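You operate a simulated robot arm through the tools that you are given. There is no shell and no other tool.

You are at the controls of a simulated robot arm. One attempt, no reset.

JOB
Run station 4 at the ledge card's speed and centre its belt.
Fine: green lamp lit, then stop it.

Only the result counts: the job must be done as asked and must still hold three seconds after the hand-in. Knocking over, shifting, dropping, spilling or breaking anything else fails it.

ROBOT AND FRAMES
A 7-joint arm with a fingered hand, fixed in place. Base frame: the origin is on the floor under the middle of its stand, x ahead of it, y to its left, z up. Lengths are in mm, angles in rad, forces in N, time in s.
With the tool pointing down near the work surface it reaches from about 320 to 720 mm from the base axis. Its first joint turns from -2.897 to 2.897 rad. Payload 4 kg.
The tool frame sits at the grasp point between the pads (the TCP): z along the fingers, y along the line on which they close. The tips reach 26 mm beyond it. The gripper opens to 148 mm; its body begins 73 mm behind the TCP. The gripper is a hand of 3 fingers: y runs from the thumb to the fingers, the wrist lies at [0, 0, -239] in the tool frame, and closing takes about 1.5 s.
Orientation is told as [roll, pitch, yaw] about the base's x, y, z axes, in that order, counted from this pose: with the fingers straight down and closing along the base's y, the tool's x points along the base's -x, its y along +y and its z along -z.

CONTROLS
- The arm moves only by the tool send_rows. Its argument "series" is a list of rows, each an object (a shift or turn left out is 0, a gripper value left out holds the last) with "offset": the shift along the tool's x, y, z in mm, a list of three; "turn": the turn, a rotation vector about the tool's x, y, z in rad, a list of three. In form: [{"offset": [tx, ty, tz], "turn": [rx, ry, rz]}, ...]. A call has 1 to 20 rows; each row is the pose to reach, as a shift and turn from the pose commanded when the call began, along the tool's axes at that moment. "fingers" is the finger opening in mm, from 0 to 148, set as the call begins (left out, the last holds). A row lasts 0.2 s, in which the tool goes at most 50 mm and 0.15 rad; a call with a longer step from one row to the next is refused whole, and so is a gripper value outside its range. Where a pose cannot be reached the arm comes as near as it can. A force on the tool above 40 N (or 10 N above the force at the start of the call, whichever is more), or a blocked arm, ends the call early, and 0.2 s more pass. The fingers move at their own pace (about 72 mm/s each) and stop on an object; they squeeze with about 31 N. The grip force told is the motor's: it shows also when the fingers shut on nothing. Time passes only in rows, and 0.2 s behind the last, so rows that repeat a pose let the fingers close. It gives the time, the measured TCP pose, the force on the tool (base axes), the opening and the grip force at its end, in the units of the frame above (readings bear some noise), with the torque about the TCP (base axes, N m) and any sound that the robot's microphone picked up.
- Cameras (640 x 400 px; columns grow to the right, rows downward): "scene" is fixed at [389.4, -636.5, 1442.6]; the picture's right is [0.96, -0.27, 0.00], its down [-0.12, -0.42, -0.90] and it looks along [0.25, 0.87, -0.43] (base axes); focal length 360 px, centre (320, 200). "wrist" rides on the gripper at [68, -39, -90] in the tool frame; the picture's right is [0.50, 0.87, 0.00], its down [-0.65, 0.38, -0.65] and it looks along [-0.57, 0.33, 0.76] (tool axes); focal length 222 px, centre (320, 200). There is no depth. A picture from a camera that has moved, and an enlarged one, comes with that camera's place and axes in the base frame and with its lens. The place of the scene camera against the robot may be out by one fixed shift of up to 25 mm in any direction.
- capture(camera): a new picture of that camera. It takes no simulated time.
- slide_trunk(by): slides the trunk up (or, below 0, down) by that many mm; the arm rides with it, the base frame stays. It gives what a move gives, with no picture.
- move_fingers(finger1, finger2, thumb_bend): sets how far each is bent, from 0 (flat) to 1 (curled in); at 0.3 the hand is open as for a grip, at 0.7 the pads meet at the TCP. One left out holds its place. A second passes; each finger stops where it meets its share of the squeeze, and holds until it gets a number again. A gripper value or a shape takes the hand back. It gives what a move gives, with no picture; readings hold the bend of each and the force on the fingers (four entries, about 0 where the hand has none), thumb and palm.
- preshape(shape): the hand has 3 fingers and takes this shape, open, in about a second: jaw (thumb against the fingers, like two jaws); tri (thumb and two fingers); tip (a fingertip pinch); poke (one finger out to press); point (the index stretched); flat (the hand flat); cup (the hand cupped); fist (a fist). The gripper value then closes the fingers along that shape, each until it touches; the sizes above hold for jaw. It gives what a move gives, with no picture.
- close_up(camera, box): a new picture of the part [left, top, right, bottom] of that camera's present view, enlarged. It takes no simulated time.
- sign_off(): hands the job in; it is judged then, once.

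Places have to be worked out from the pictures, the camera data and where the tool is seen. Open the gripper and draw the arm clear of the work before you hand the job in, unless the task says otherwise.

The tools are called after "Emit:" as a command line: name --argument value ..., lists and objects as JSON in quotes. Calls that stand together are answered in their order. send_rows: Moves the arm, as the interface text tells. Its arguments: {"type":"object","properties":{"series":{"type":"array","items":{"type":"object","properties":{"offset":{"type":"array","items":{"type":"number"}},"turn":{"type":"array","items":{"type":"number"}}}}},"fingers":{"type":"number"}},"required":["series"]} The other tools are called the same way: slide_trunk (by) moves the trunk up or down; preshape (shape) gives the hand a shape; move_fingers (finger1, finger2, thumb_bend) moves the fingers one by one; capture (camera) takes a picture; close_up (camera, box) takes an enlarged picture of a part of a camera's view; sign_off () hands the job in.

At the start:

```text
time_s: 0.0
ee_pos: [215.0, 319.9, 1201.0]
orientation: [0.001, 0.002, 0.0]
ft_force: [0.5, 0.0, -0.1]
torque: [0.02, -0.01, -0.02]
finger_gap: 147.9
grasp_force: 0.0
shape: jaw
bend: [0.3, 0.3, 0.3]
finger forces: [0.0, 0.0, 0.0, 0.1, 0.0, 0.0]
trunk travel left (down, up): [-500.0, 90.0]
```

scene: 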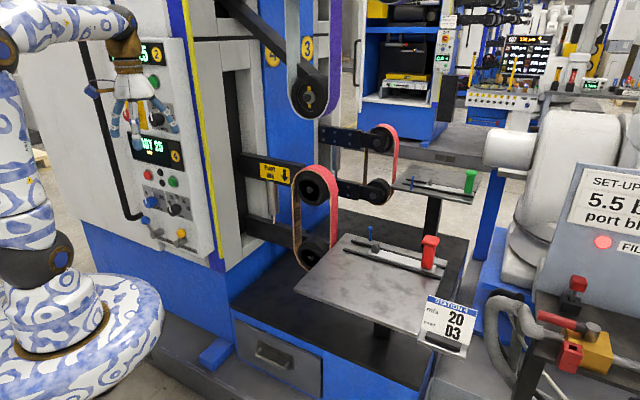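
wrist: 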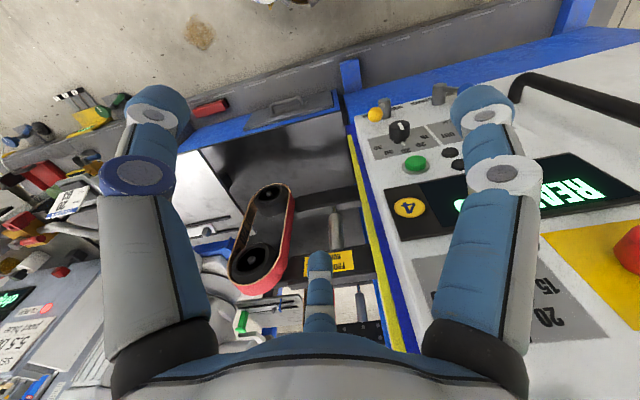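

I start by looking at the scene closely: the control panel, the ledge card and the belt.

Emit:
close_up --camera "scene" --box '[80, 30, 240, 260]'

Emit:
close_up --camera "scene" --box '[400, 280, 500, 370]'

Emit:
close_up --camera "scene" --box '[230, 120, 480, 300]'

Emit:
close_up --camera "wrist" --box '[340, 60, 640, 360]'

```text
1.74 times, centred on (160, 145) of scene
camera zoom: at [389.4, -636.5, 1442.6], right [0.96, -0.27, 0.0], down [-0.12, -0.42, -0.9], along [0.25, 0.87, -0.43], focal length 626 px, centre (598, 296)
```

zoom: 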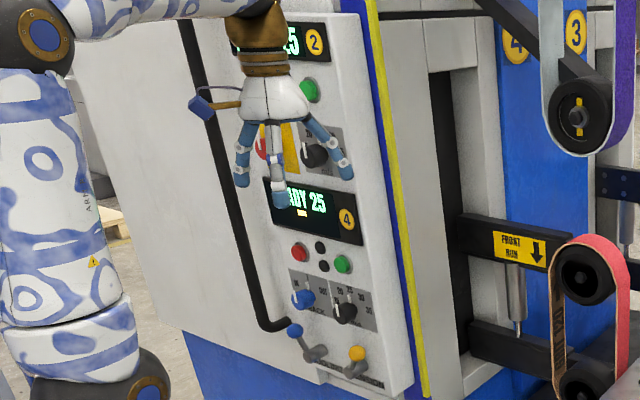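

```text
4.44 times, centred on (450, 325) of scene
camera zoom: at [389.4, -636.5, 1442.6], right [0.96, -0.27, 0.0], down [-0.12, -0.42, -0.9], along [0.25, 0.87, -0.43], focal length 1599 px, centre (-258, -356)
```

zoom: 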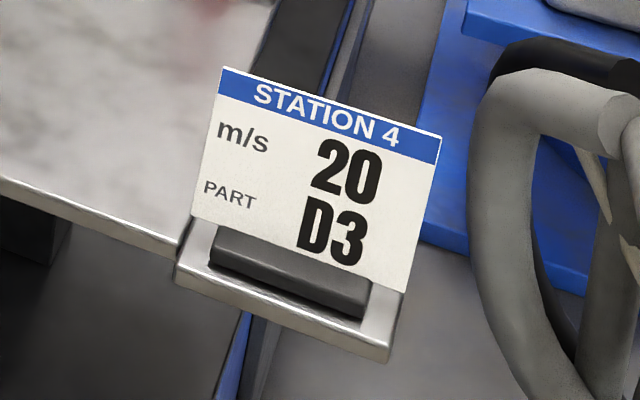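

```text
2.22 times, centred on (355, 210) of scene
camera zoom: at [389.4, -636.5, 1442.6], right [0.96, -0.27, 0.0], down [-0.12, -0.42, -0.9], along [0.25, 0.87, -0.43], focal length 799 px, centre (242, 178)
```

zoom: 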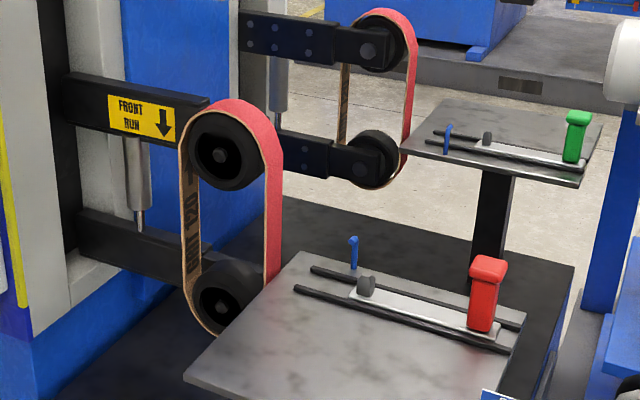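

```text
1.33 times, centred on (490, 210) of wrist
camera zoom: at [148.5, 279.8, 1290.9], right [-0.5, 0.87, 0.0], down [0.66, 0.38, 0.65], along [0.57, 0.33, -0.76], focal length 296 px, centre (93, 187)
```

zoom: 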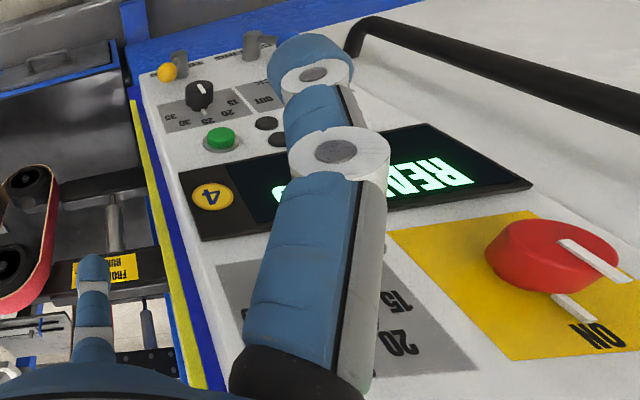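

The station 4 panel lies beyond the hand, facing about (-0.77,-0.64). I zoom in on its lower part in both views to read the labels.

Emit:
close_up --camera "wrist" --box '[360, 70, 520, 170]'

Emit:
close_up --camera "scene" --box '[120, 160, 216, 260]'

Emit:
close_up --camera "scene" --box '[550, 150, 640, 260]'

```text
4.00 times, centred on (440, 120) of wrist
camera zoom: at [148.5, 279.8, 1290.9], right [-0.5, 0.87, 0.0], down [0.66, 0.38, 0.65], along [0.57, 0.33, -0.76], focal length 888 px, centre (-160, 520)
```

zoom: 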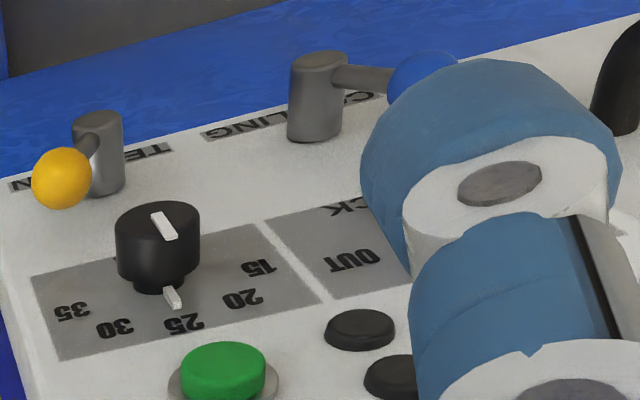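

```text
4.00 times, centred on (168, 210) of scene
camera zoom: at [389.4, -636.5, 1442.6], right [0.96, -0.27, 0.0], down [-0.12, -0.42, -0.9], along [0.25, 0.87, -0.43], focal length 1439 px, centre (928, 160)
```

zoom: 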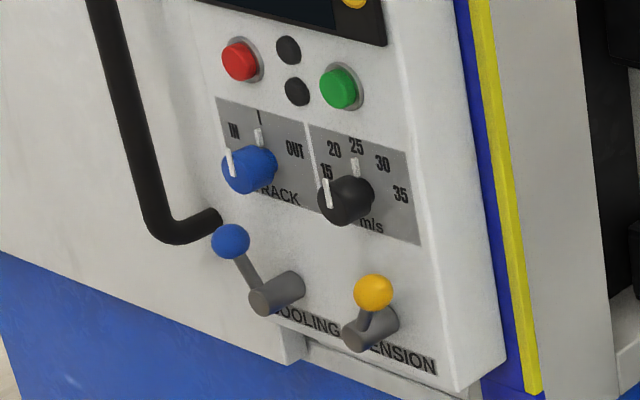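

```text
3.64 times, centred on (595, 205) of scene
camera zoom: at [389.4, -636.5, 1442.6], right [0.96, -0.27, 0.0], down [-0.12, -0.42, -0.9], along [0.25, 0.87, -0.43], focal length 1308 px, centre (-680, 182)
```

zoom: 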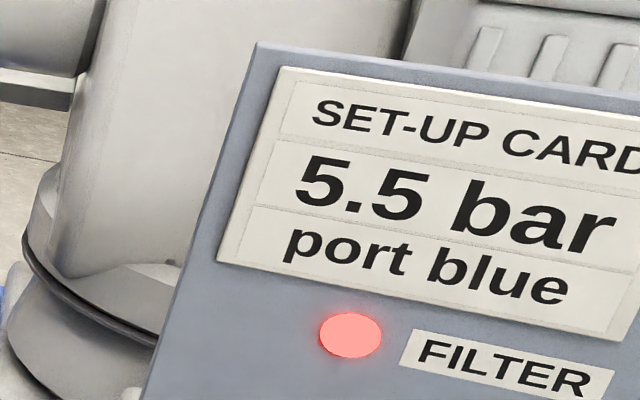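

The station 4 panel shows STOP (red), START (green), two lamps (dark), a TRACK knob (blue), a speed knob (at 25), and COOLING and TENSION levers. The ledge card says 20 m/s. I back off a little from the panel and pitch the hand forward, so that it faces the panel.

Emit:
send_rows --series '[{"offset": [5, -5, 0], "turn": [0, -0.13, 0]}, {"offset": [10, -10, 0], "turn": [0, -0.26, 0]}, {"offset": [15, -15, 0], "turn": [0, -0.39, 0]}, {"offset": [20, -20, 0], "turn": [0, -0.52, 0]}, {"offset": [25, -25, 0], "turn": [0, -0.65, 0]}, {"offset": [30, -30, 0], "turn": [0, -0.78, 0]}]'

```text
time_s: 1.4
ee_pos: [185.4, 290.7, 1201.1]
orientation: [0.004, -0.78, -0.003]
ft_force: [-0.7, 0.8, 0.9]
torque: [-0.01, -0.01, 0.01]
finger_gap: 148.1
grasp_force: 0.0
shape: jaw
bend: [0.3, 0.3, 0.3]
finger forces: [0.1, 0.1, 0.1, 0.0, 0.1, 0.0]
trunk travel left (down, up): [-500.0, 90.0]
```

The pitch is going well. I carry on to the horizontal.

Emit:
send_rows --series '[{"turn": [0, -0.13, 0]}, {"turn": [0, -0.26, 0]}, {"turn": [0, -0.39, 0]}, {"turn": [0, -0.52, 0]}, {"turn": [0, -0.65, 0]}, {"turn": [0, -0.79, 0]}]'

Emit:
capture --camera "wrist"

Emit:
capture --camera "scene"

```text
time_s: 2.8
ee_pos: [184.4, 291.4, 1201.2]
orientation: [2.249, -1.566, -2.243]
ft_force: [0.3, -1.1, 0.7]
torque: [0.0, -0.04, -0.01]
finger_gap: 147.8
grasp_force: 0.0
shape: jaw
bend: [0.3, 0.3, 0.3]
finger forces: [0.0, 0.1, 0.0, 0.0, 0.1, 0.0]
trunk travel left (down, up): [-500.0, 90.0]
```

```text
taken
camera wrist: at [94.5, 250.1, 1133.9], right [0.0, 0.87, -0.5], down [-0.66, 0.37, 0.65], along [0.75, 0.33, 0.57], focal length 222 px, centre (320, 200)
```

wrist: 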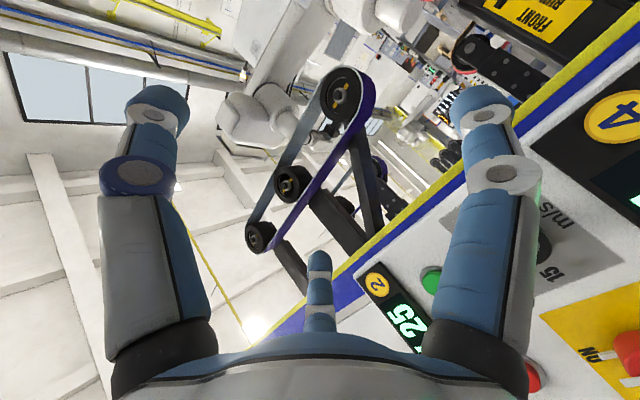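

```text
taken
```

scene: 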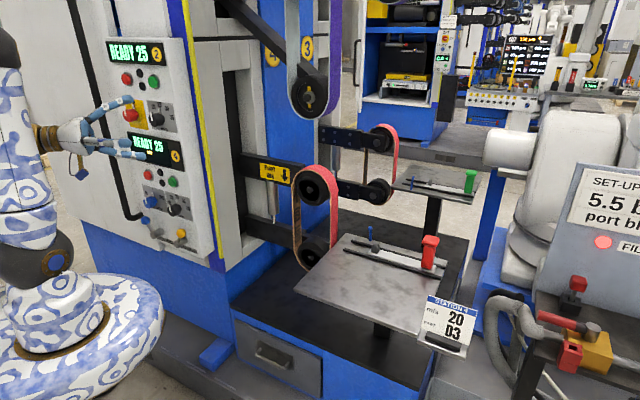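

The hand now points along +x. I yaw it towards the panel normal (about 0.69 rad) and lower it towards the height of the station 4 controls, well clear of the panel.

Emit:
send_rows --series '[{"offset": [20, 4, -4], "turn": [-0.115, 0, 0]}, {"offset": [45, 10, -10], "turn": [-0.23, 0, 0]}, {"offset": [75, 18, -18], "turn": [-0.345, 0, 0]}, {"offset": [105, 26, -26], "turn": [-0.46, 0, 0]}, {"offset": [135, 35, -32], "turn": [-0.575, 0, 0]}, {"offset": [160, 42, -40], "turn": [-0.69, 0, 0]}]'

Emit:
capture --camera "wrist"

Emit:
capture --camera "scene"

```text
time_s: 4.2
ee_pos: [118.6, 376.8, 1034.5]
orientation: [1.493, -1.568, -0.797]
ft_force: [-0.7, 0.1, 0.4]
torque: [-0.02, 0.01, -0.01]
finger_gap: 148.0
grasp_force: 0.1
shape: jaw
bend: [0.3, 0.3, 0.3]
finger forces: [0.0, 0.0, 0.0, 0.0, 0.1, 0.0]
out of reach, approached as far as the arm can: row 4, 5, 6
trunk travel left (down, up): [-500.0, 90.0]
```

```text
taken
camera wrist: at [73.6, 288.8, 967.4], right [-0.55, 0.67, -0.5], down [-0.74, -0.13, 0.66], along [0.38, 0.73, 0.57], focal length 222 px, centre (320, 200)
```

wrist: 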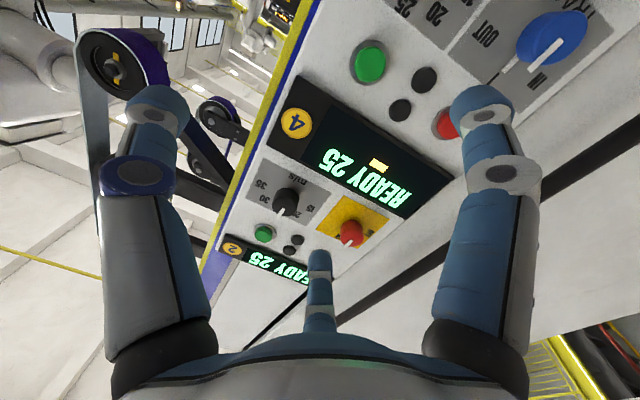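

```text
taken
```

scene: 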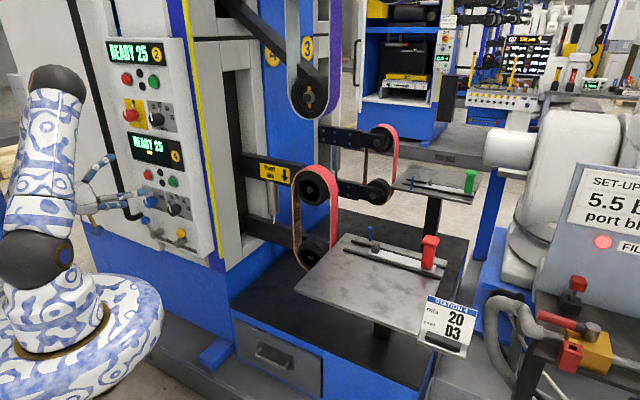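

The hand is now roughly perpendicular to the panel. From the two wrist views I place badge 4 near (261,479,1075), the green button near (234,504,982) and the panel's right direction at about (0.66,-0.75). I lower the trunk to look at the knobs and levers.

Emit:
slide_trunk --by -120

Emit:
capture --camera "wrist"

Emit:
close_up --camera "scene" --box '[60, 120, 220, 270]'

```text
time_s: 5.7
ee_pos: [118.3, 377.5, 914.6]
orientation: [1.434, -1.567, -0.745]
ft_force: [-0.2, -0.3, 0.9]
torque: [-0.01, -0.03, 0.01]
finger_gap: 147.8
grasp_force: 0.1
shape: jaw
bend: [0.3, 0.3, 0.3]
finger forces: [0.0, 0.0, 0.1, 0.0, 0.0, 0.0]
trunk travel left (down, up): [-380.0, 210.0]
```

```text
taken
camera wrist: at [74.2, 288.5, 847.7], right [-0.55, 0.67, -0.5], down [-0.74, -0.12, 0.66], along [0.38, 0.73, 0.57], focal length 222 px, centre (320, 200)
```

wrist: 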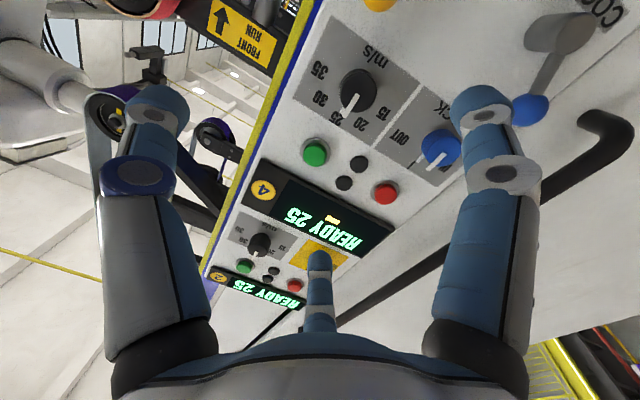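

```text
2.67 times, centred on (140, 195) of scene
camera zoom: at [389.4, -636.5, 1442.6], right [0.96, -0.27, 0.0], down [-0.12, -0.42, -0.9], along [0.25, 0.87, -0.43], focal length 959 px, centre (800, 213)
```

zoom: 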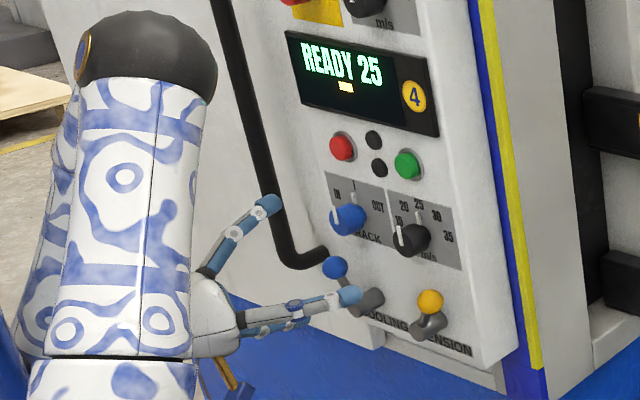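

Now I zoom the wrist view on the knobs, the buttons and the small display bar.

Emit:
close_up --camera "wrist" --box '[280, 40, 480, 180]'

Emit:
close_up --camera "wrist" --box '[240, 140, 420, 260]'

Emit:
close_up --camera "scene" --box '[125, 130, 195, 225]'

```text
2.86 times, centred on (380, 110) of wrist
camera zoom: at [74.2, 288.5, 847.7], right [-0.55, 0.67, -0.5], down [-0.74, -0.12, 0.66], along [0.38, 0.73, 0.57], focal length 635 px, centre (149, 457)
```

zoom: 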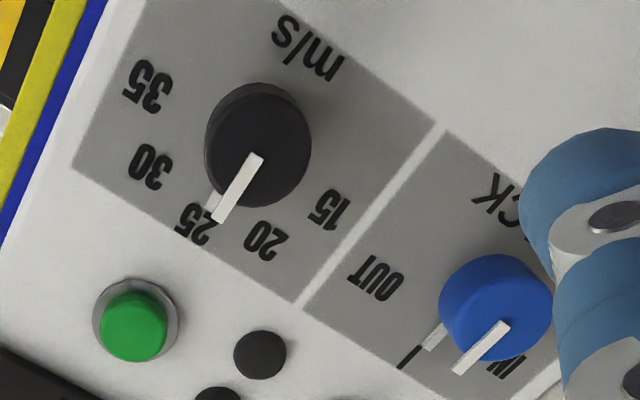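

```text
3.33 times, centred on (330, 200) of wrist
camera zoom: at [74.2, 288.5, 847.7], right [-0.55, 0.67, -0.5], down [-0.74, -0.12, 0.66], along [0.38, 0.73, 0.57], focal length 740 px, centre (287, 200)
```

zoom: 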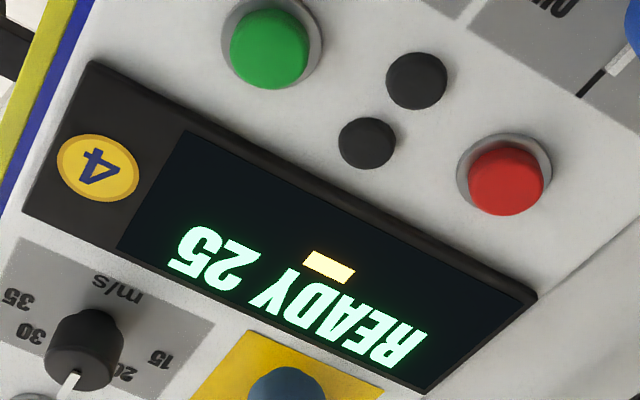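

```text
4.21 times, centred on (160, 178) of scene
camera zoom: at [389.4, -636.5, 1442.6], right [0.96, -0.27, 0.0], down [-0.12, -0.42, -0.9], along [0.25, 0.87, -0.43], focal length 1515 px, centre (994, 295)
```

zoom: 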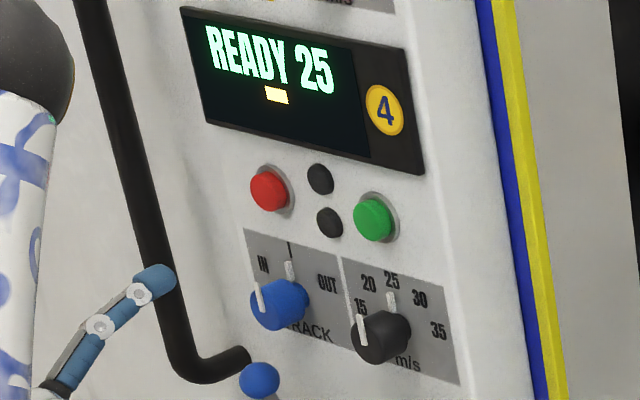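

Triangulated layout: speed knob face near (219,493,883), about 36 mm in diameter, with about 39° per 5 m/s. The TRACK knob lies about 129 mm to its left at the same height, and the green and red buttons sit at z of about 978. I move in front of the speed knob with a 60 mm stand-off and bring the fingers partly together.

Emit:
send_rows --series '[{"offset": [8, 6, 22], "turn": [-0.007, 0, 0]}, {"offset": [16, 12, 45], "turn": [-0.014, 0, 0]}, {"offset": [24, 18, 68], "turn": [-0.021, 0, 0]}, {"offset": [32.6, 24.5, 90.6], "turn": [-0.028, 0, 0]}, {"offset": [32.6, 24.5, 90.6], "turn": [-0.028, 0, 0]}]' --fingers 70

Emit:
capture --camera "wrist"

Emit:
capture --camera "scene"

```text
time_s: 6.9
ee_pos: [173.6, 453.8, 883.0]
orientation: [1.443, -1.567, -0.726]
ft_force: [-0.5, -0.6, 0.7]
torque: [0.02, 0.03, -0.02]
finger_gap: 70.6
grasp_force: 0.0
shape: jaw
bend: [0.37, 0.37, 0.7]
finger forces: [0.0, 0.0, 0.0, 0.0, 0.0, 0.0]
trunk travel left (down, up): [-380.0, 210.0]
```

```text
taken
camera wrist: at [131.1, 364.4, 815.2], right [-0.57, 0.65, -0.5], down [-0.74, -0.15, 0.66], along [0.36, 0.74, 0.57], focal length 222 px, centre (320, 200)
```

wrist: 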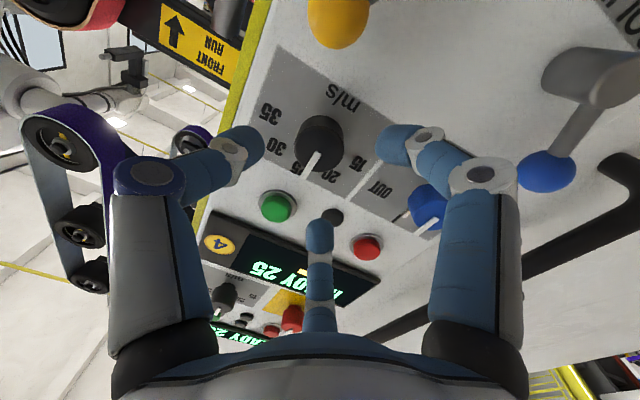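

```text
taken
```

scene: 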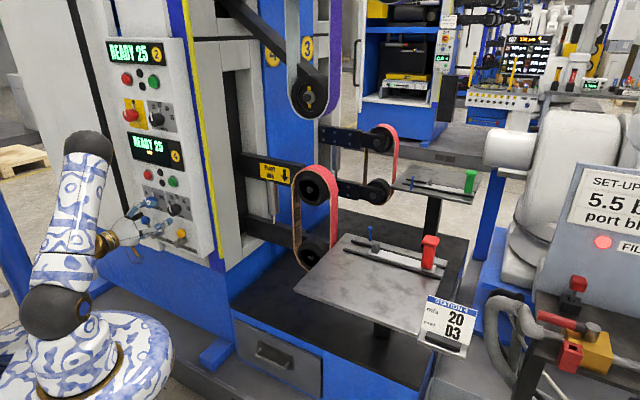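

The commanded pose carried over cleanly. I zoom in to check how the knob sits against the tool axis (TCP projects to (320,200)) and where the fingertips are.

Emit:
close_up --camera "wrist" --box '[220, 70, 460, 270]'

Emit:
close_up --camera "scene" --box '[100, 150, 220, 270]'

```text
2.00 times, centred on (340, 170) of wrist
camera zoom: at [131.1, 364.4, 815.2], right [-0.57, 0.65, -0.5], down [-0.74, -0.15, 0.66], along [0.36, 0.74, 0.57], focal length 444 px, centre (280, 260)
```

zoom: 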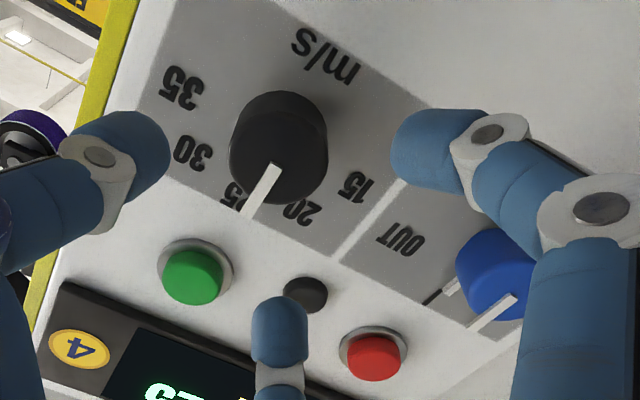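

```text
3.33 times, centred on (160, 210) of scene
camera zoom: at [389.4, -636.5, 1442.6], right [0.96, -0.27, 0.0], down [-0.12, -0.42, -0.9], along [0.25, 0.87, -0.43], focal length 1199 px, centre (853, 167)
```

zoom: 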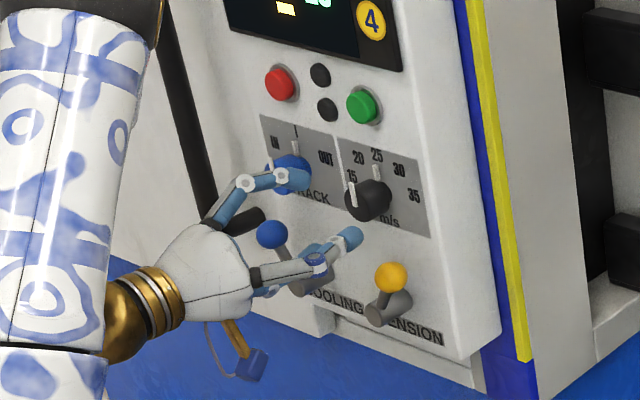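

The knob is well centred on the tool axis, and the face is about 60 mm ahead with the panel at about 88 mm. I advance 52 mm with the three fingers around the knob, keeping the tips off the panel.

Emit:
send_rows --series '[{"offset": [0, 0, 15]}, {"offset": [0, 0, 30]}, {"offset": [0, 0, 42]}, {"offset": [0, 0, 52]}, {"offset": [0, 0, 52]}]'

Emit:
close_up --camera "wrist" --box '[220, 100, 460, 300]'

Emit:
close_up --camera "scene" --box '[120, 150, 220, 250]'

```text
time_s: 8.1
ee_pos: [211.6, 488.2, 883.0]
orientation: [1.408, -1.567, -0.69]
ft_force: [0.1, 0.0, 0.6]
torque: [-0.01, -0.01, 0.01]
finger_gap: 70.4
grasp_force: 0.1
shape: jaw
bend: [0.37, 0.37, 0.7]
finger forces: [0.0, 0.0, 0.0, 0.1, 0.0, 0.0]
trunk travel left (down, up): [-380.0, 210.0]
```

```text
2.00 times, centred on (340, 200) of wrist
camera zoom: at [170.2, 398.7, 815.1], right [-0.57, 0.65, -0.5], down [-0.74, -0.14, 0.66], along [0.36, 0.74, 0.57], focal length 444 px, centre (280, 200)
```

zoom: 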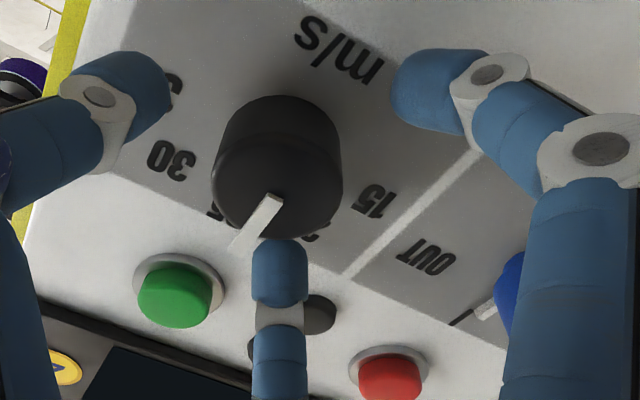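

```text
4.00 times, centred on (170, 200) of scene
camera zoom: at [389.4, -636.5, 1442.6], right [0.96, -0.27, 0.0], down [-0.12, -0.42, -0.9], along [0.25, 0.87, -0.43], focal length 1439 px, centre (920, 200)
```

zoom: 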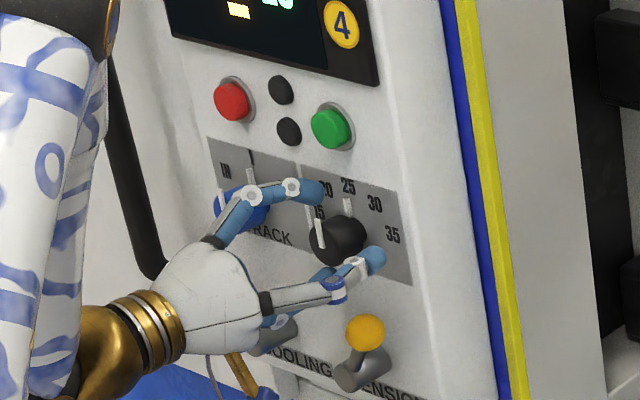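

The knob sits between the three fingertips, centred. I close the fingers on it.

Emit:
send_rows --series '[{"offset": [0, 0, 0]}, {"offset": [0, 0, 0]}, {"offset": [0, 0, 0]}, {"offset": [0, 0, 0]}, {"offset": [0, 0, 0]}, {"offset": [0, 0, 0]}]' --fingers 25

Emit:
close_up --camera "wrist" --box '[220, 100, 460, 300]'

Emit:
close_up --camera "scene" --box '[120, 120, 220, 250]'

```text
time_s: 9.5
ee_pos: [212.1, 488.1, 882.1]
orientation: [1.45, -1.567, -0.736]
ft_force: [2.1, 3.0, 1.5]
torque: [0.02, -0.04, 0.03]
finger_gap: 29.5
grasp_force: 30.6
shape: jaw
bend: [0.75, 0.75, 0.7]
finger forces: [26.7, 28.9, 0.1, 0.0, 27.6, 0.0]
trunk travel left (down, up): [-380.0, 210.0]
```

```text
2.00 times, centred on (340, 200) of wrist
camera zoom: at [170.2, 398.7, 815.1], right [-0.57, 0.65, -0.5], down [-0.74, -0.14, 0.66], along [0.36, 0.74, 0.57], focal length 444 px, centre (280, 200)
```

zoom: 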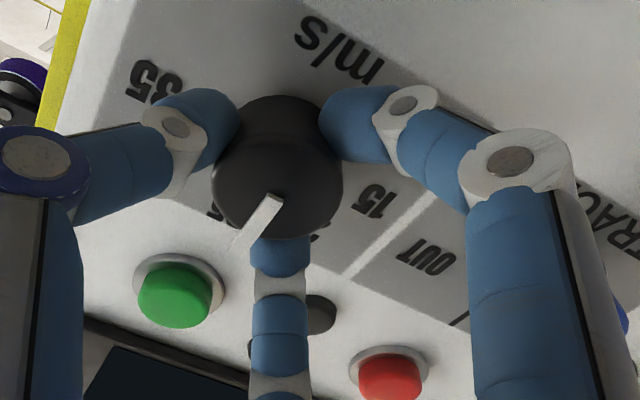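

```text
3.08 times, centred on (170, 185) of scene
camera zoom: at [389.4, -636.5, 1442.6], right [0.96, -0.27, 0.0], down [-0.12, -0.42, -0.9], along [0.25, 0.87, -0.43], focal length 1107 px, centre (782, 246)
```

zoom: 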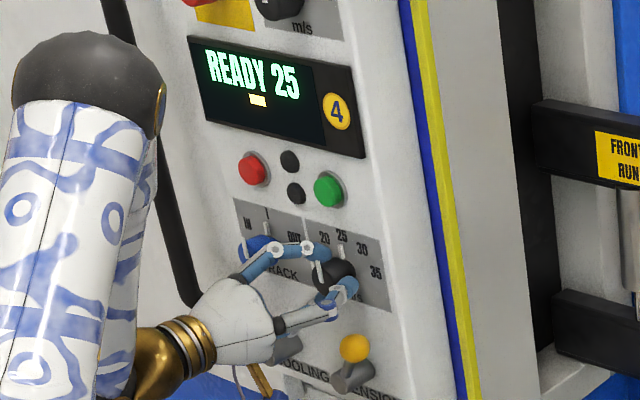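

All three fingers hold the knob evenly (about 27 N each). I turn it counter-clockwise as seen from the front (negative about tool z), first about half a step, and read the display.

Emit:
send_rows --series '[{"turn": [0, 0, -0.09]}, {"turn": [0, 0, -0.18]}, {"turn": [0, 0, -0.27]}, {"turn": [0, 0, -0.36]}]'

Emit:
close_up --camera "scene" --box '[120, 120, 220, 250]'

Emit:
close_up --camera "wrist" --box '[220, 100, 460, 300]'

```text
time_s: 10.5
ee_pos: [212.6, 487.4, 882.6]
orientation: [-1.57, -1.212, 2.285]
ft_force: [3.8, 3.1, 4.8]
torque: [0.21, -0.15, 0.07]
finger_gap: 29.1
grasp_force: 31.0
shape: jaw
bend: [0.75, 0.75, 0.7]
finger forces: [25.4, 31.0, 0.0, 0.0, 29.9, 0.0]
trunk travel left (down, up): [-380.0, 210.0]
```

```text
3.08 times, centred on (170, 185) of scene
camera zoom: at [389.4, -636.5, 1442.6], right [0.96, -0.27, 0.0], down [-0.12, -0.42, -0.9], along [0.25, 0.87, -0.43], focal length 1107 px, centre (782, 246)
```

zoom: 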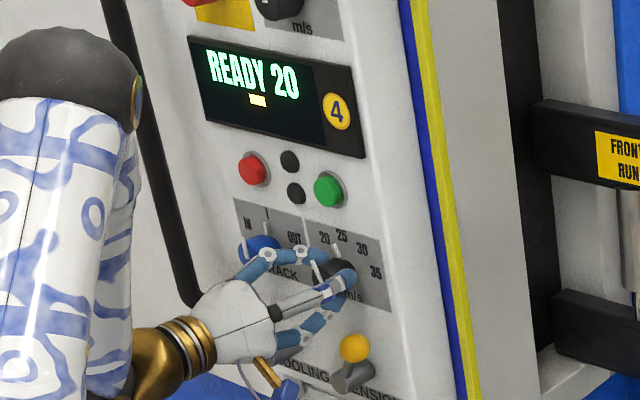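

```text
2.00 times, centred on (340, 200) of wrist
camera zoom: at [184.6, 382.1, 833.2], right [-0.42, 0.48, -0.77], down [-0.88, 0.01, 0.48], along [0.24, 0.88, 0.42], focal length 444 px, centre (280, 200)
```

zoom: 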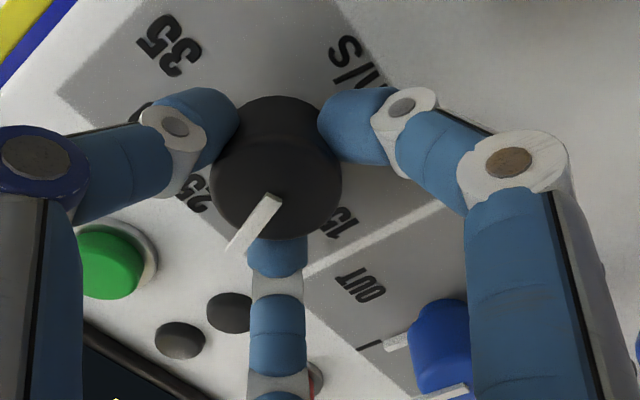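

The display now reads READY 20. I finish the step so the pointer sits squarely on 20.

Emit:
send_rows --series '[{"turn": [0, 0, -0.09]}, {"turn": [0, 0, -0.18]}, {"turn": [0, 0, -0.27]}, {"turn": [0, 0, -0.3]}]'

Emit:
close_up --camera "scene" --box '[120, 120, 220, 250]'

Emit:
close_up --camera "wrist" --box '[220, 100, 460, 300]'

```text
time_s: 11.5
ee_pos: [212.4, 487.4, 883.2]
orientation: [-1.571, -0.913, 2.287]
ft_force: [6.5, 2.2, 6.5]
torque: [0.32, -0.27, 0.09]
finger_gap: 29.3
grasp_force: 30.8
shape: jaw
bend: [0.75, 0.75, 0.7]
finger forces: [24.6, 30.7, 0.0, 0.0, 32.7, 0.0]
trunk travel left (down, up): [-380.0, 210.0]
```

```text
3.08 times, centred on (170, 185) of scene
camera zoom: at [389.4, -636.5, 1442.6], right [0.96, -0.27, 0.0], down [-0.12, -0.42, -0.9], along [0.25, 0.87, -0.43], focal length 1107 px, centre (782, 246)
```

zoom: 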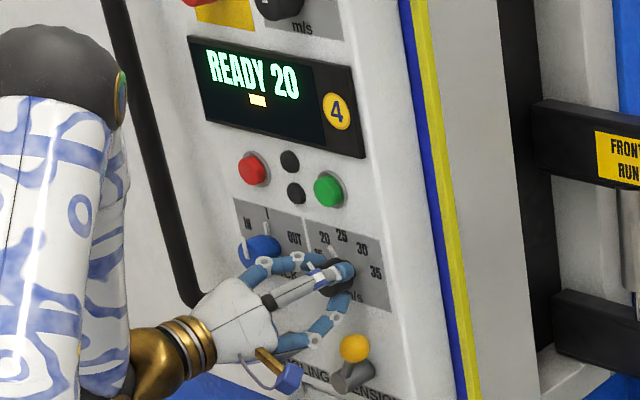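

```text
2.00 times, centred on (340, 200) of wrist
camera zoom: at [192.7, 372.7, 853.5], right [-0.25, 0.29, -0.93], down [-0.95, 0.1, 0.29], along [0.17, 0.95, 0.25], focal length 444 px, centre (280, 200)
```

zoom: 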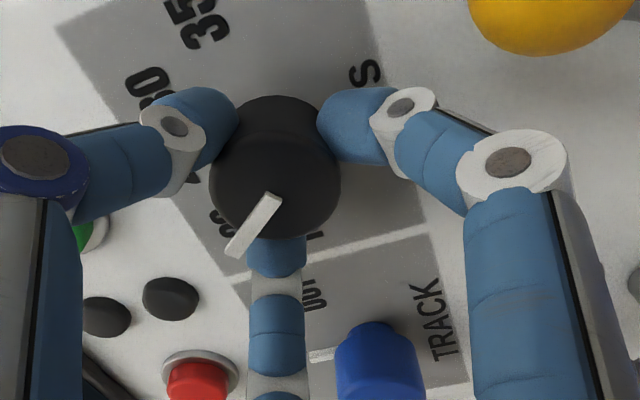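

The speed shows 20 and the pointer is on 20. I open the fingers and back straight off.

Emit:
send_rows --series '[{"offset": [0, 0, 0]}, {"offset": [0, 0, 0]}, {"offset": [0, 0, 0]}, {"offset": [0, 0, 0]}, {"offset": [0, 0, 0]}]' --fingers 72

Emit:
send_rows --series '[{"offset": [0, 0, -20]}, {"offset": [0, 0, -40]}, {"offset": [0, 0, -60], "turn": [0, 0, 0.1]}, {"offset": [0, 0, -70], "turn": [0, 0, 0.22]}, {"offset": [0, 0, -80], "turn": [0, 0, 0.34]}, {"offset": [0, 0, -80], "turn": [0, 0, 0.46]}, {"offset": [0, 0, -80], "turn": [0, 0, 0.58]}, {"offset": [0, 0, -80], "turn": [0, 0, 0.66]}]'

Emit:
close_up --camera "scene" --box '[120, 120, 220, 250]'

Emit:
capture --camera "wrist"

```text
time_s: 12.7
ee_pos: [211.3, 488.5, 882.6]
orientation: [-1.57, -0.915, 2.286]
ft_force: [-0.1, -0.2, -0.3]
torque: [0.02, 0.01, 0.0]
finger_gap: 71.1
grasp_force: 0.1
shape: jaw
bend: [0.37, 0.37, 0.7]
finger forces: [0.0, 0.0, 0.1, 0.0, 0.0, 0.1]
trunk travel left (down, up): [-380.0, 210.0]
```

```text
time_s: 14.5
ee_pos: [152.5, 434.5, 883.3]
orientation: [1.498, -1.567, -0.784]
ft_force: [-0.6, 0.0, -0.3]
torque: [0.0, -0.02, -0.01]
finger_gap: 71.4
grasp_force: 0.0
shape: jaw
bend: [0.37, 0.37, 0.7]
finger forces: [0.0, 0.1, 0.1, 0.1, 0.0, 0.1]
trunk travel left (down, up): [-380.0, 210.0]
```

```text
3.08 times, centred on (170, 185) of scene
camera zoom: at [389.4, -636.5, 1442.6], right [0.96, -0.27, 0.0], down [-0.12, -0.42, -0.9], along [0.25, 0.87, -0.43], focal length 1107 px, centre (782, 246)
```

zoom: 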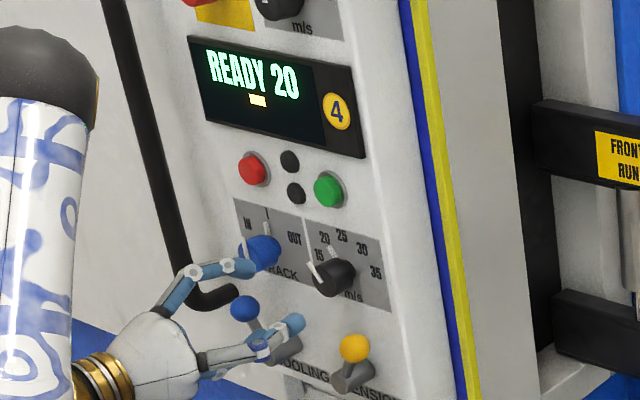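

```text
taken
camera wrist: at [109.7, 345.7, 814.7], right [-0.57, 0.65, -0.5], down [-0.74, -0.15, 0.66], along [0.36, 0.74, 0.57], focal length 222 px, centre (320, 200)
```

wrist: 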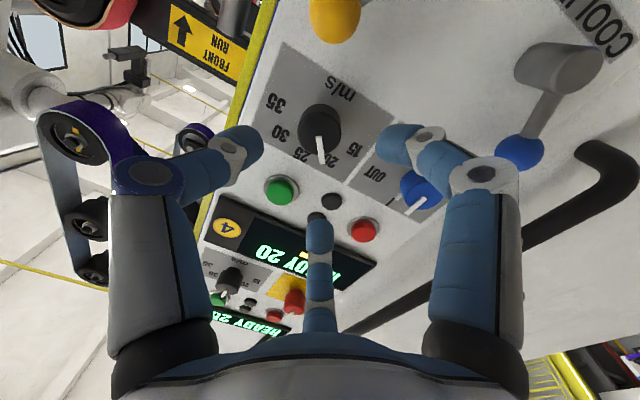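

The speed is set. I zoom in again to refine the positions of the green button, the red button and the TRACK knob before starting the belt.

Emit:
close_up --camera "wrist" --box '[240, 100, 460, 260]'

Emit:
close_up --camera "scene" --box '[290, 155, 350, 275]'

```text
2.50 times, centred on (350, 180) of wrist
camera zoom: at [109.7, 345.7, 814.7], right [-0.57, 0.65, -0.5], down [-0.74, -0.15, 0.66], along [0.36, 0.74, 0.57], focal length 555 px, centre (245, 250)
```

zoom: 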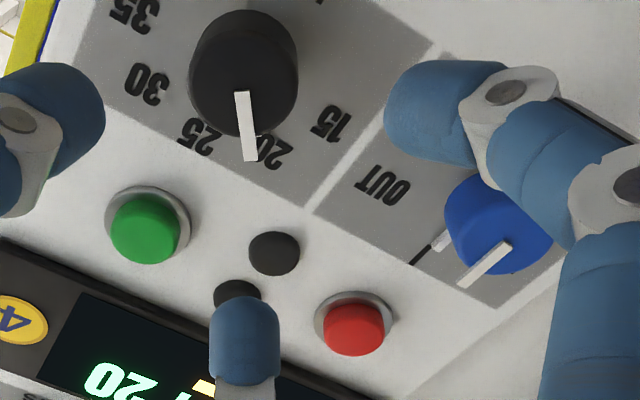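

```text
3.33 times, centred on (320, 215) of scene
camera zoom: at [389.4, -636.5, 1442.6], right [0.96, -0.27, 0.0], down [-0.12, -0.42, -0.9], along [0.25, 0.87, -0.43], focal length 1199 px, centre (320, 150)
```

zoom: 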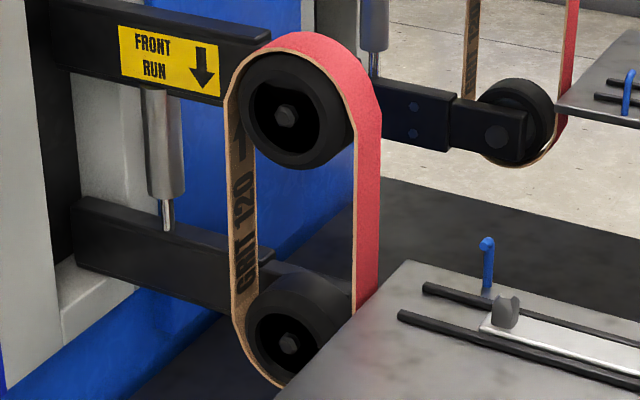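

Scene lines show the panel right-axis is at 45° (normal at yaw 0.785), and the knob triangulation agrees. I put green at about (233,506,978), TRACK at about (131,579,886) and red at about (148,590,978). I move in front of the green button with the fingers closed together, correcting the yaw.

Emit:
send_rows --series '[{"offset": [-20, 0, 5], "turn": [-0.012, 0, 0]}, {"offset": [-45, 0, 15], "turn": [-0.025, 0, 0]}, {"offset": [-70, -1, 28], "turn": [-0.045, 0, 0]}, {"offset": [-90, -2, 44], "turn": [-0.06, 0, 0]}, {"offset": [-94.7, -2, 55], "turn": [-0.071, 0, 0]}, {"offset": [-94.7, -2, 55], "turn": [-0.071, 0, 0]}]' --fingers 0

Emit:
capture --camera "wrist"

Emit:
close_up --camera "scene" --box '[120, 110, 220, 240]'

```text
time_s: 15.9
ee_pos: [196.8, 470.3, 978.6]
orientation: [1.38, -1.569, -0.593]
ft_force: [0.4, 0.1, -0.4]
torque: [-0.02, 0.0, -0.04]
finger_gap: 0.1
grasp_force: 30.9
shape: jaw
bend: [0.7, 0.7, 0.7]
finger forces: [0.1, 0.0, 0.0, 0.1, 0.1, 0.0]
trunk travel left (down, up): [-380.0, 210.0]
```

```text
taken
camera wrist: at [159.9, 377.0, 909.6], right [-0.61, 0.61, -0.5], down [-0.73, -0.2, 0.66], along [0.3, 0.77, 0.57], focal length 222 px, centre (320, 200)
```

wrist: 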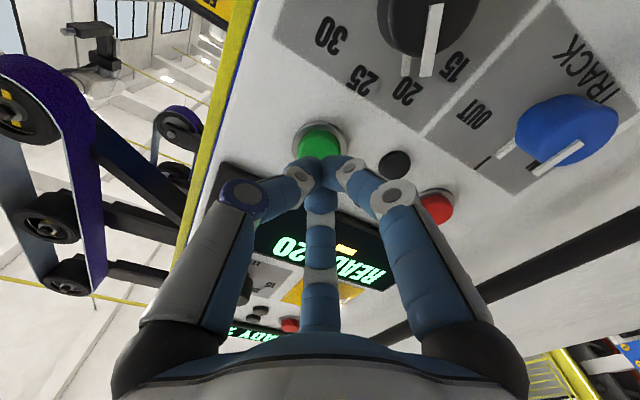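

```text
3.08 times, centred on (170, 175) of scene
camera zoom: at [389.4, -636.5, 1442.6], right [0.96, -0.27, 0.0], down [-0.12, -0.42, -0.9], along [0.25, 0.87, -0.43], focal length 1107 px, centre (782, 277)
```

zoom: 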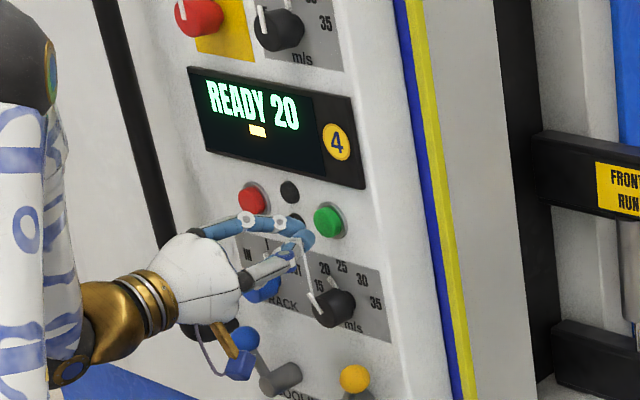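

The fingertips meet on the tool axis. I zoom in to check the alignment with the green button.

Emit:
close_up --camera "wrist" --box '[250, 100, 410, 200]'

Emit:
close_up --camera "scene" --box '[150, 160, 200, 200]'

```text
4.00 times, centred on (330, 150) of wrist
camera zoom: at [159.9, 377.0, 909.6], right [-0.61, 0.61, -0.5], down [-0.73, -0.2, 0.66], along [0.3, 0.77, 0.57], focal length 888 px, centre (280, 400)
```

zoom: 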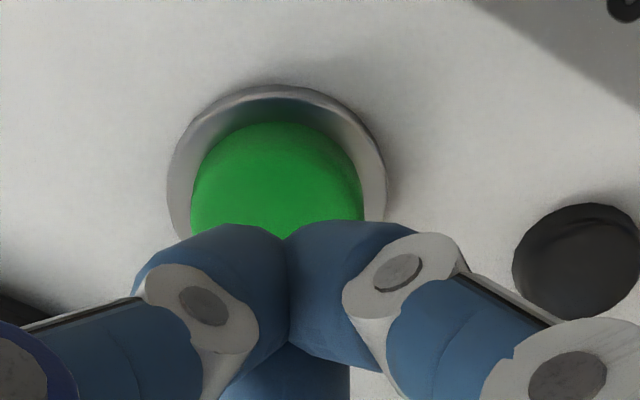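

```text
10.00 times, centred on (175, 180) of scene
camera zoom: at [389.4, -636.5, 1442.6], right [0.96, -0.27, 0.0], down [-0.12, -0.42, -0.9], along [0.25, 0.87, -0.43], focal length 3597 px, centre (1770, 400)
```

zoom: 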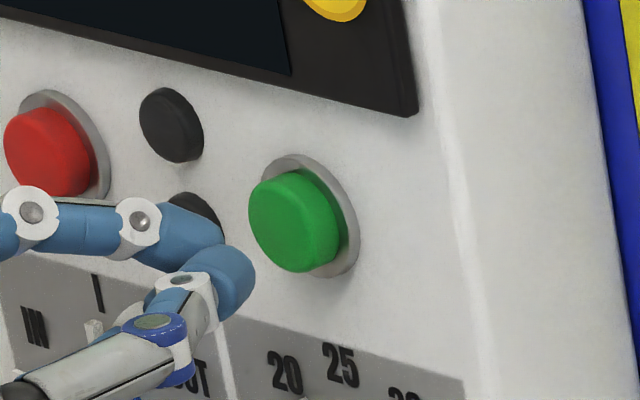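

The button centre is about 3 mm lower and 2 mm right of the tool axis, so I correct that. I then press in small steps; the force limit guards the press.

Emit:
send_rows --series '[{"offset": [3.5, -2.5, 12]}, {"offset": [3.5, -2.5, 20]}, {"offset": [3.5, -2.5, 24]}, {"offset": [3.5, -2.5, 27]}, {"offset": [3.5, -2.5, 29]}]'

Emit:
close_up --camera "scene" --box '[120, 110, 220, 240]'

```text
time_s: 17.1
ee_pos: [216.9, 487.1, 973.1]
orientation: [1.547, -1.568, -0.761]
ft_force: [-1.7, -4.9, 0.1]
torque: [0.0, -0.02, -0.05]
finger_gap: 0.0
grasp_force: 30.8
shape: jaw
bend: [0.7, 0.7, 0.7]
finger forces: [0.0, 0.0, 0.0, 0.0, 0.1, 0.0]
trunk travel left (down, up): [-380.0, 210.0]
heard: click
```

```text
3.08 times, centred on (170, 175) of scene
camera zoom: at [389.4, -636.5, 1442.6], right [0.96, -0.27, 0.0], down [-0.12, -0.42, -0.9], along [0.25, 0.87, -0.43], focal length 1107 px, centre (782, 277)
```

zoom: 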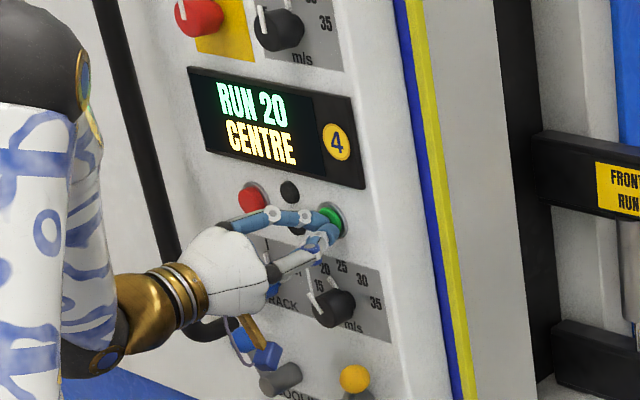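

The machine clicked and the display reads "RUN 20 / CENTRE". I retract, then move in front of the TRACK knob with the fingers opening.

Emit:
send_rows --series '[{"offset": [0, 0, -30]}, {"offset": [0, 0, -56]}]'

Emit:
send_rows --series '[{"offset": [25, 40, 0]}, {"offset": [50, 80, 0]}, {"offset": [75, 115, 0]}, {"offset": [87, 125, 0]}, {"offset": [87, 125, 0]}]' --fingers 72

Emit:
capture --camera "wrist"

Emit:
close_up --camera "scene" --box '[120, 110, 220, 240]'

Emit:
close_up --camera "scene" --box '[290, 155, 350, 275]'

```text
time_s: 17.7
ee_pos: [179.3, 448.2, 973.4]
orientation: [1.5, -1.567, -0.715]
ft_force: [0.4, 0.3, 0.5]
torque: [0.02, -0.03, 0.0]
finger_gap: 0.0
grasp_force: 31.0
shape: jaw
bend: [0.7, 0.7, 0.7]
finger forces: [0.0, 0.0, 0.0, 0.0, 0.1, 0.0]
trunk travel left (down, up): [-380.0, 210.0]
```

```text
time_s: 18.9
ee_pos: [87.7, 536.6, 886.1]
orientation: [1.506, -1.565, -0.721]
ft_force: [0.1, -0.4, -0.9]
torque: [0.01, 0.01, 0.04]
finger_gap: 71.5
grasp_force: 0.0
shape: jaw
bend: [0.37, 0.37, 0.7]
finger forces: [0.0, 0.0, 0.0, 0.0, 0.1, 0.1]
trunk travel left (down, up): [-380.0, 210.0]
```

```text
taken
camera wrist: at [52.5, 444.4, 818.8], right [-0.61, 0.61, -0.5], down [-0.73, -0.2, 0.66], along [0.3, 0.77, 0.57], focal length 222 px, centre (320, 200)
```

wrist: 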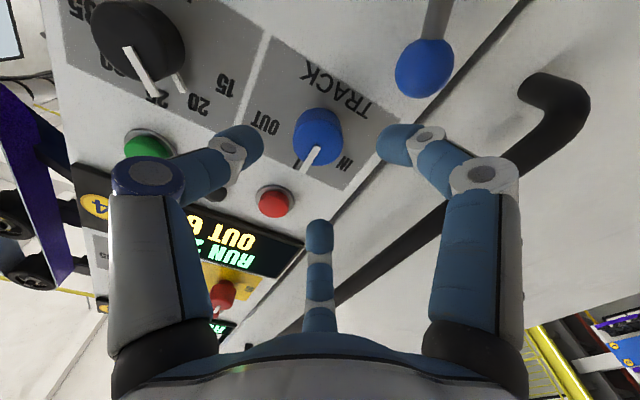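

```text
3.08 times, centred on (170, 175) of scene
camera zoom: at [389.4, -636.5, 1442.6], right [0.96, -0.27, 0.0], down [-0.12, -0.42, -0.9], along [0.25, 0.87, -0.43], focal length 1107 px, centre (782, 277)
```

zoom: 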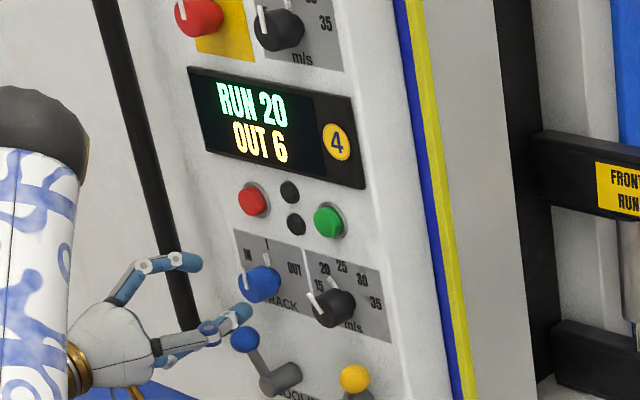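

```text
3.33 times, centred on (320, 215) of scene
camera zoom: at [389.4, -636.5, 1442.6], right [0.96, -0.27, 0.0], down [-0.12, -0.42, -0.9], along [0.25, 0.87, -0.43], focal length 1199 px, centre (320, 150)
```

zoom: 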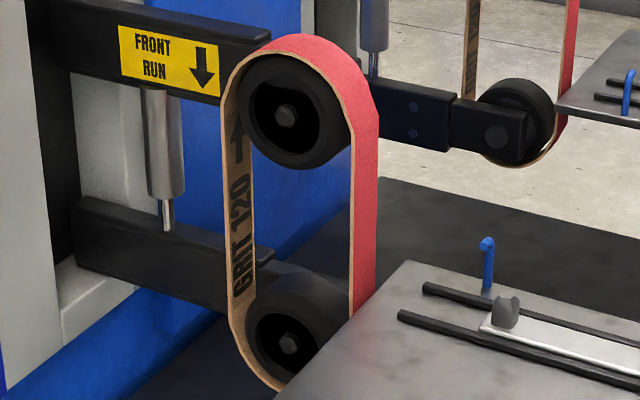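

The display reads "OUT 6", so the belt is wandering out and TRACK has to go towards IN (counter-clockwise). I advance onto the knob, grip it and turn it about 0.36 rad straight away.

Emit:
send_rows --series '[{"offset": [0, 0, 25]}, {"offset": [0, 0, 46]}, {"offset": [0, 0, 53]}]'

Emit:
close_up --camera "wrist" --box '[180, 80, 460, 300]'

Emit:
close_up --camera "scene" --box '[120, 110, 220, 240]'

```text
time_s: 19.7
ee_pos: [126.0, 574.4, 886.6]
orientation: [1.666, -1.567, -0.879]
ft_force: [-0.5, 0.0, 0.4]
torque: [0.0, 0.01, 0.02]
finger_gap: 71.7
grasp_force: 0.0
shape: jaw
bend: [0.37, 0.37, 0.7]
finger forces: [0.1, 0.1, 0.0, 0.0, 0.0, 0.0]
trunk travel left (down, up): [-380.0, 210.0]
```

```text
1.82 times, centred on (320, 190) of wrist
camera zoom: at [91.0, 481.9, 819.8], right [-0.61, 0.61, -0.5], down [-0.73, -0.2, 0.66], along [0.3, 0.77, 0.57], focal length 404 px, centre (320, 218)
```

zoom: 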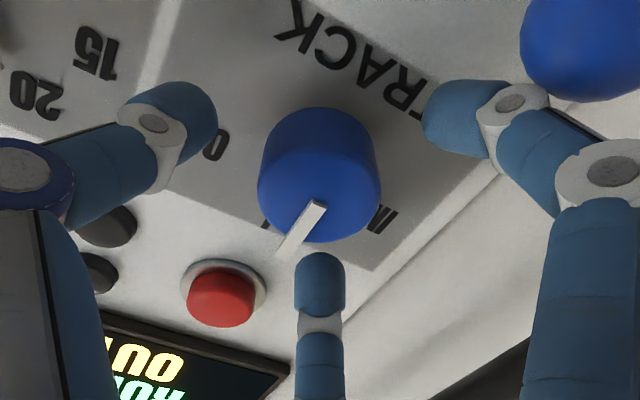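

```text
3.08 times, centred on (170, 175) of scene
camera zoom: at [389.4, -636.5, 1442.6], right [0.96, -0.27, 0.0], down [-0.12, -0.42, -0.9], along [0.25, 0.87, -0.43], focal length 1107 px, centre (782, 277)
```

zoom: 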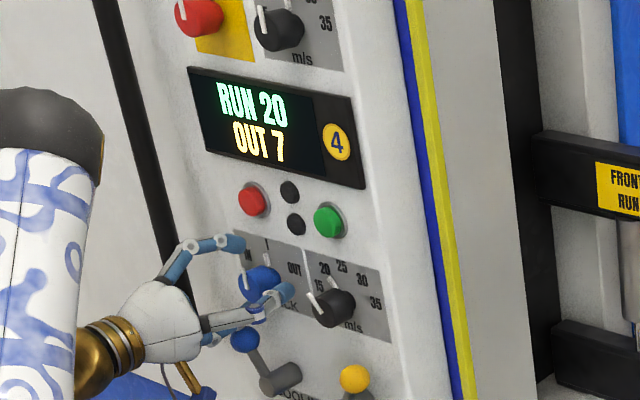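

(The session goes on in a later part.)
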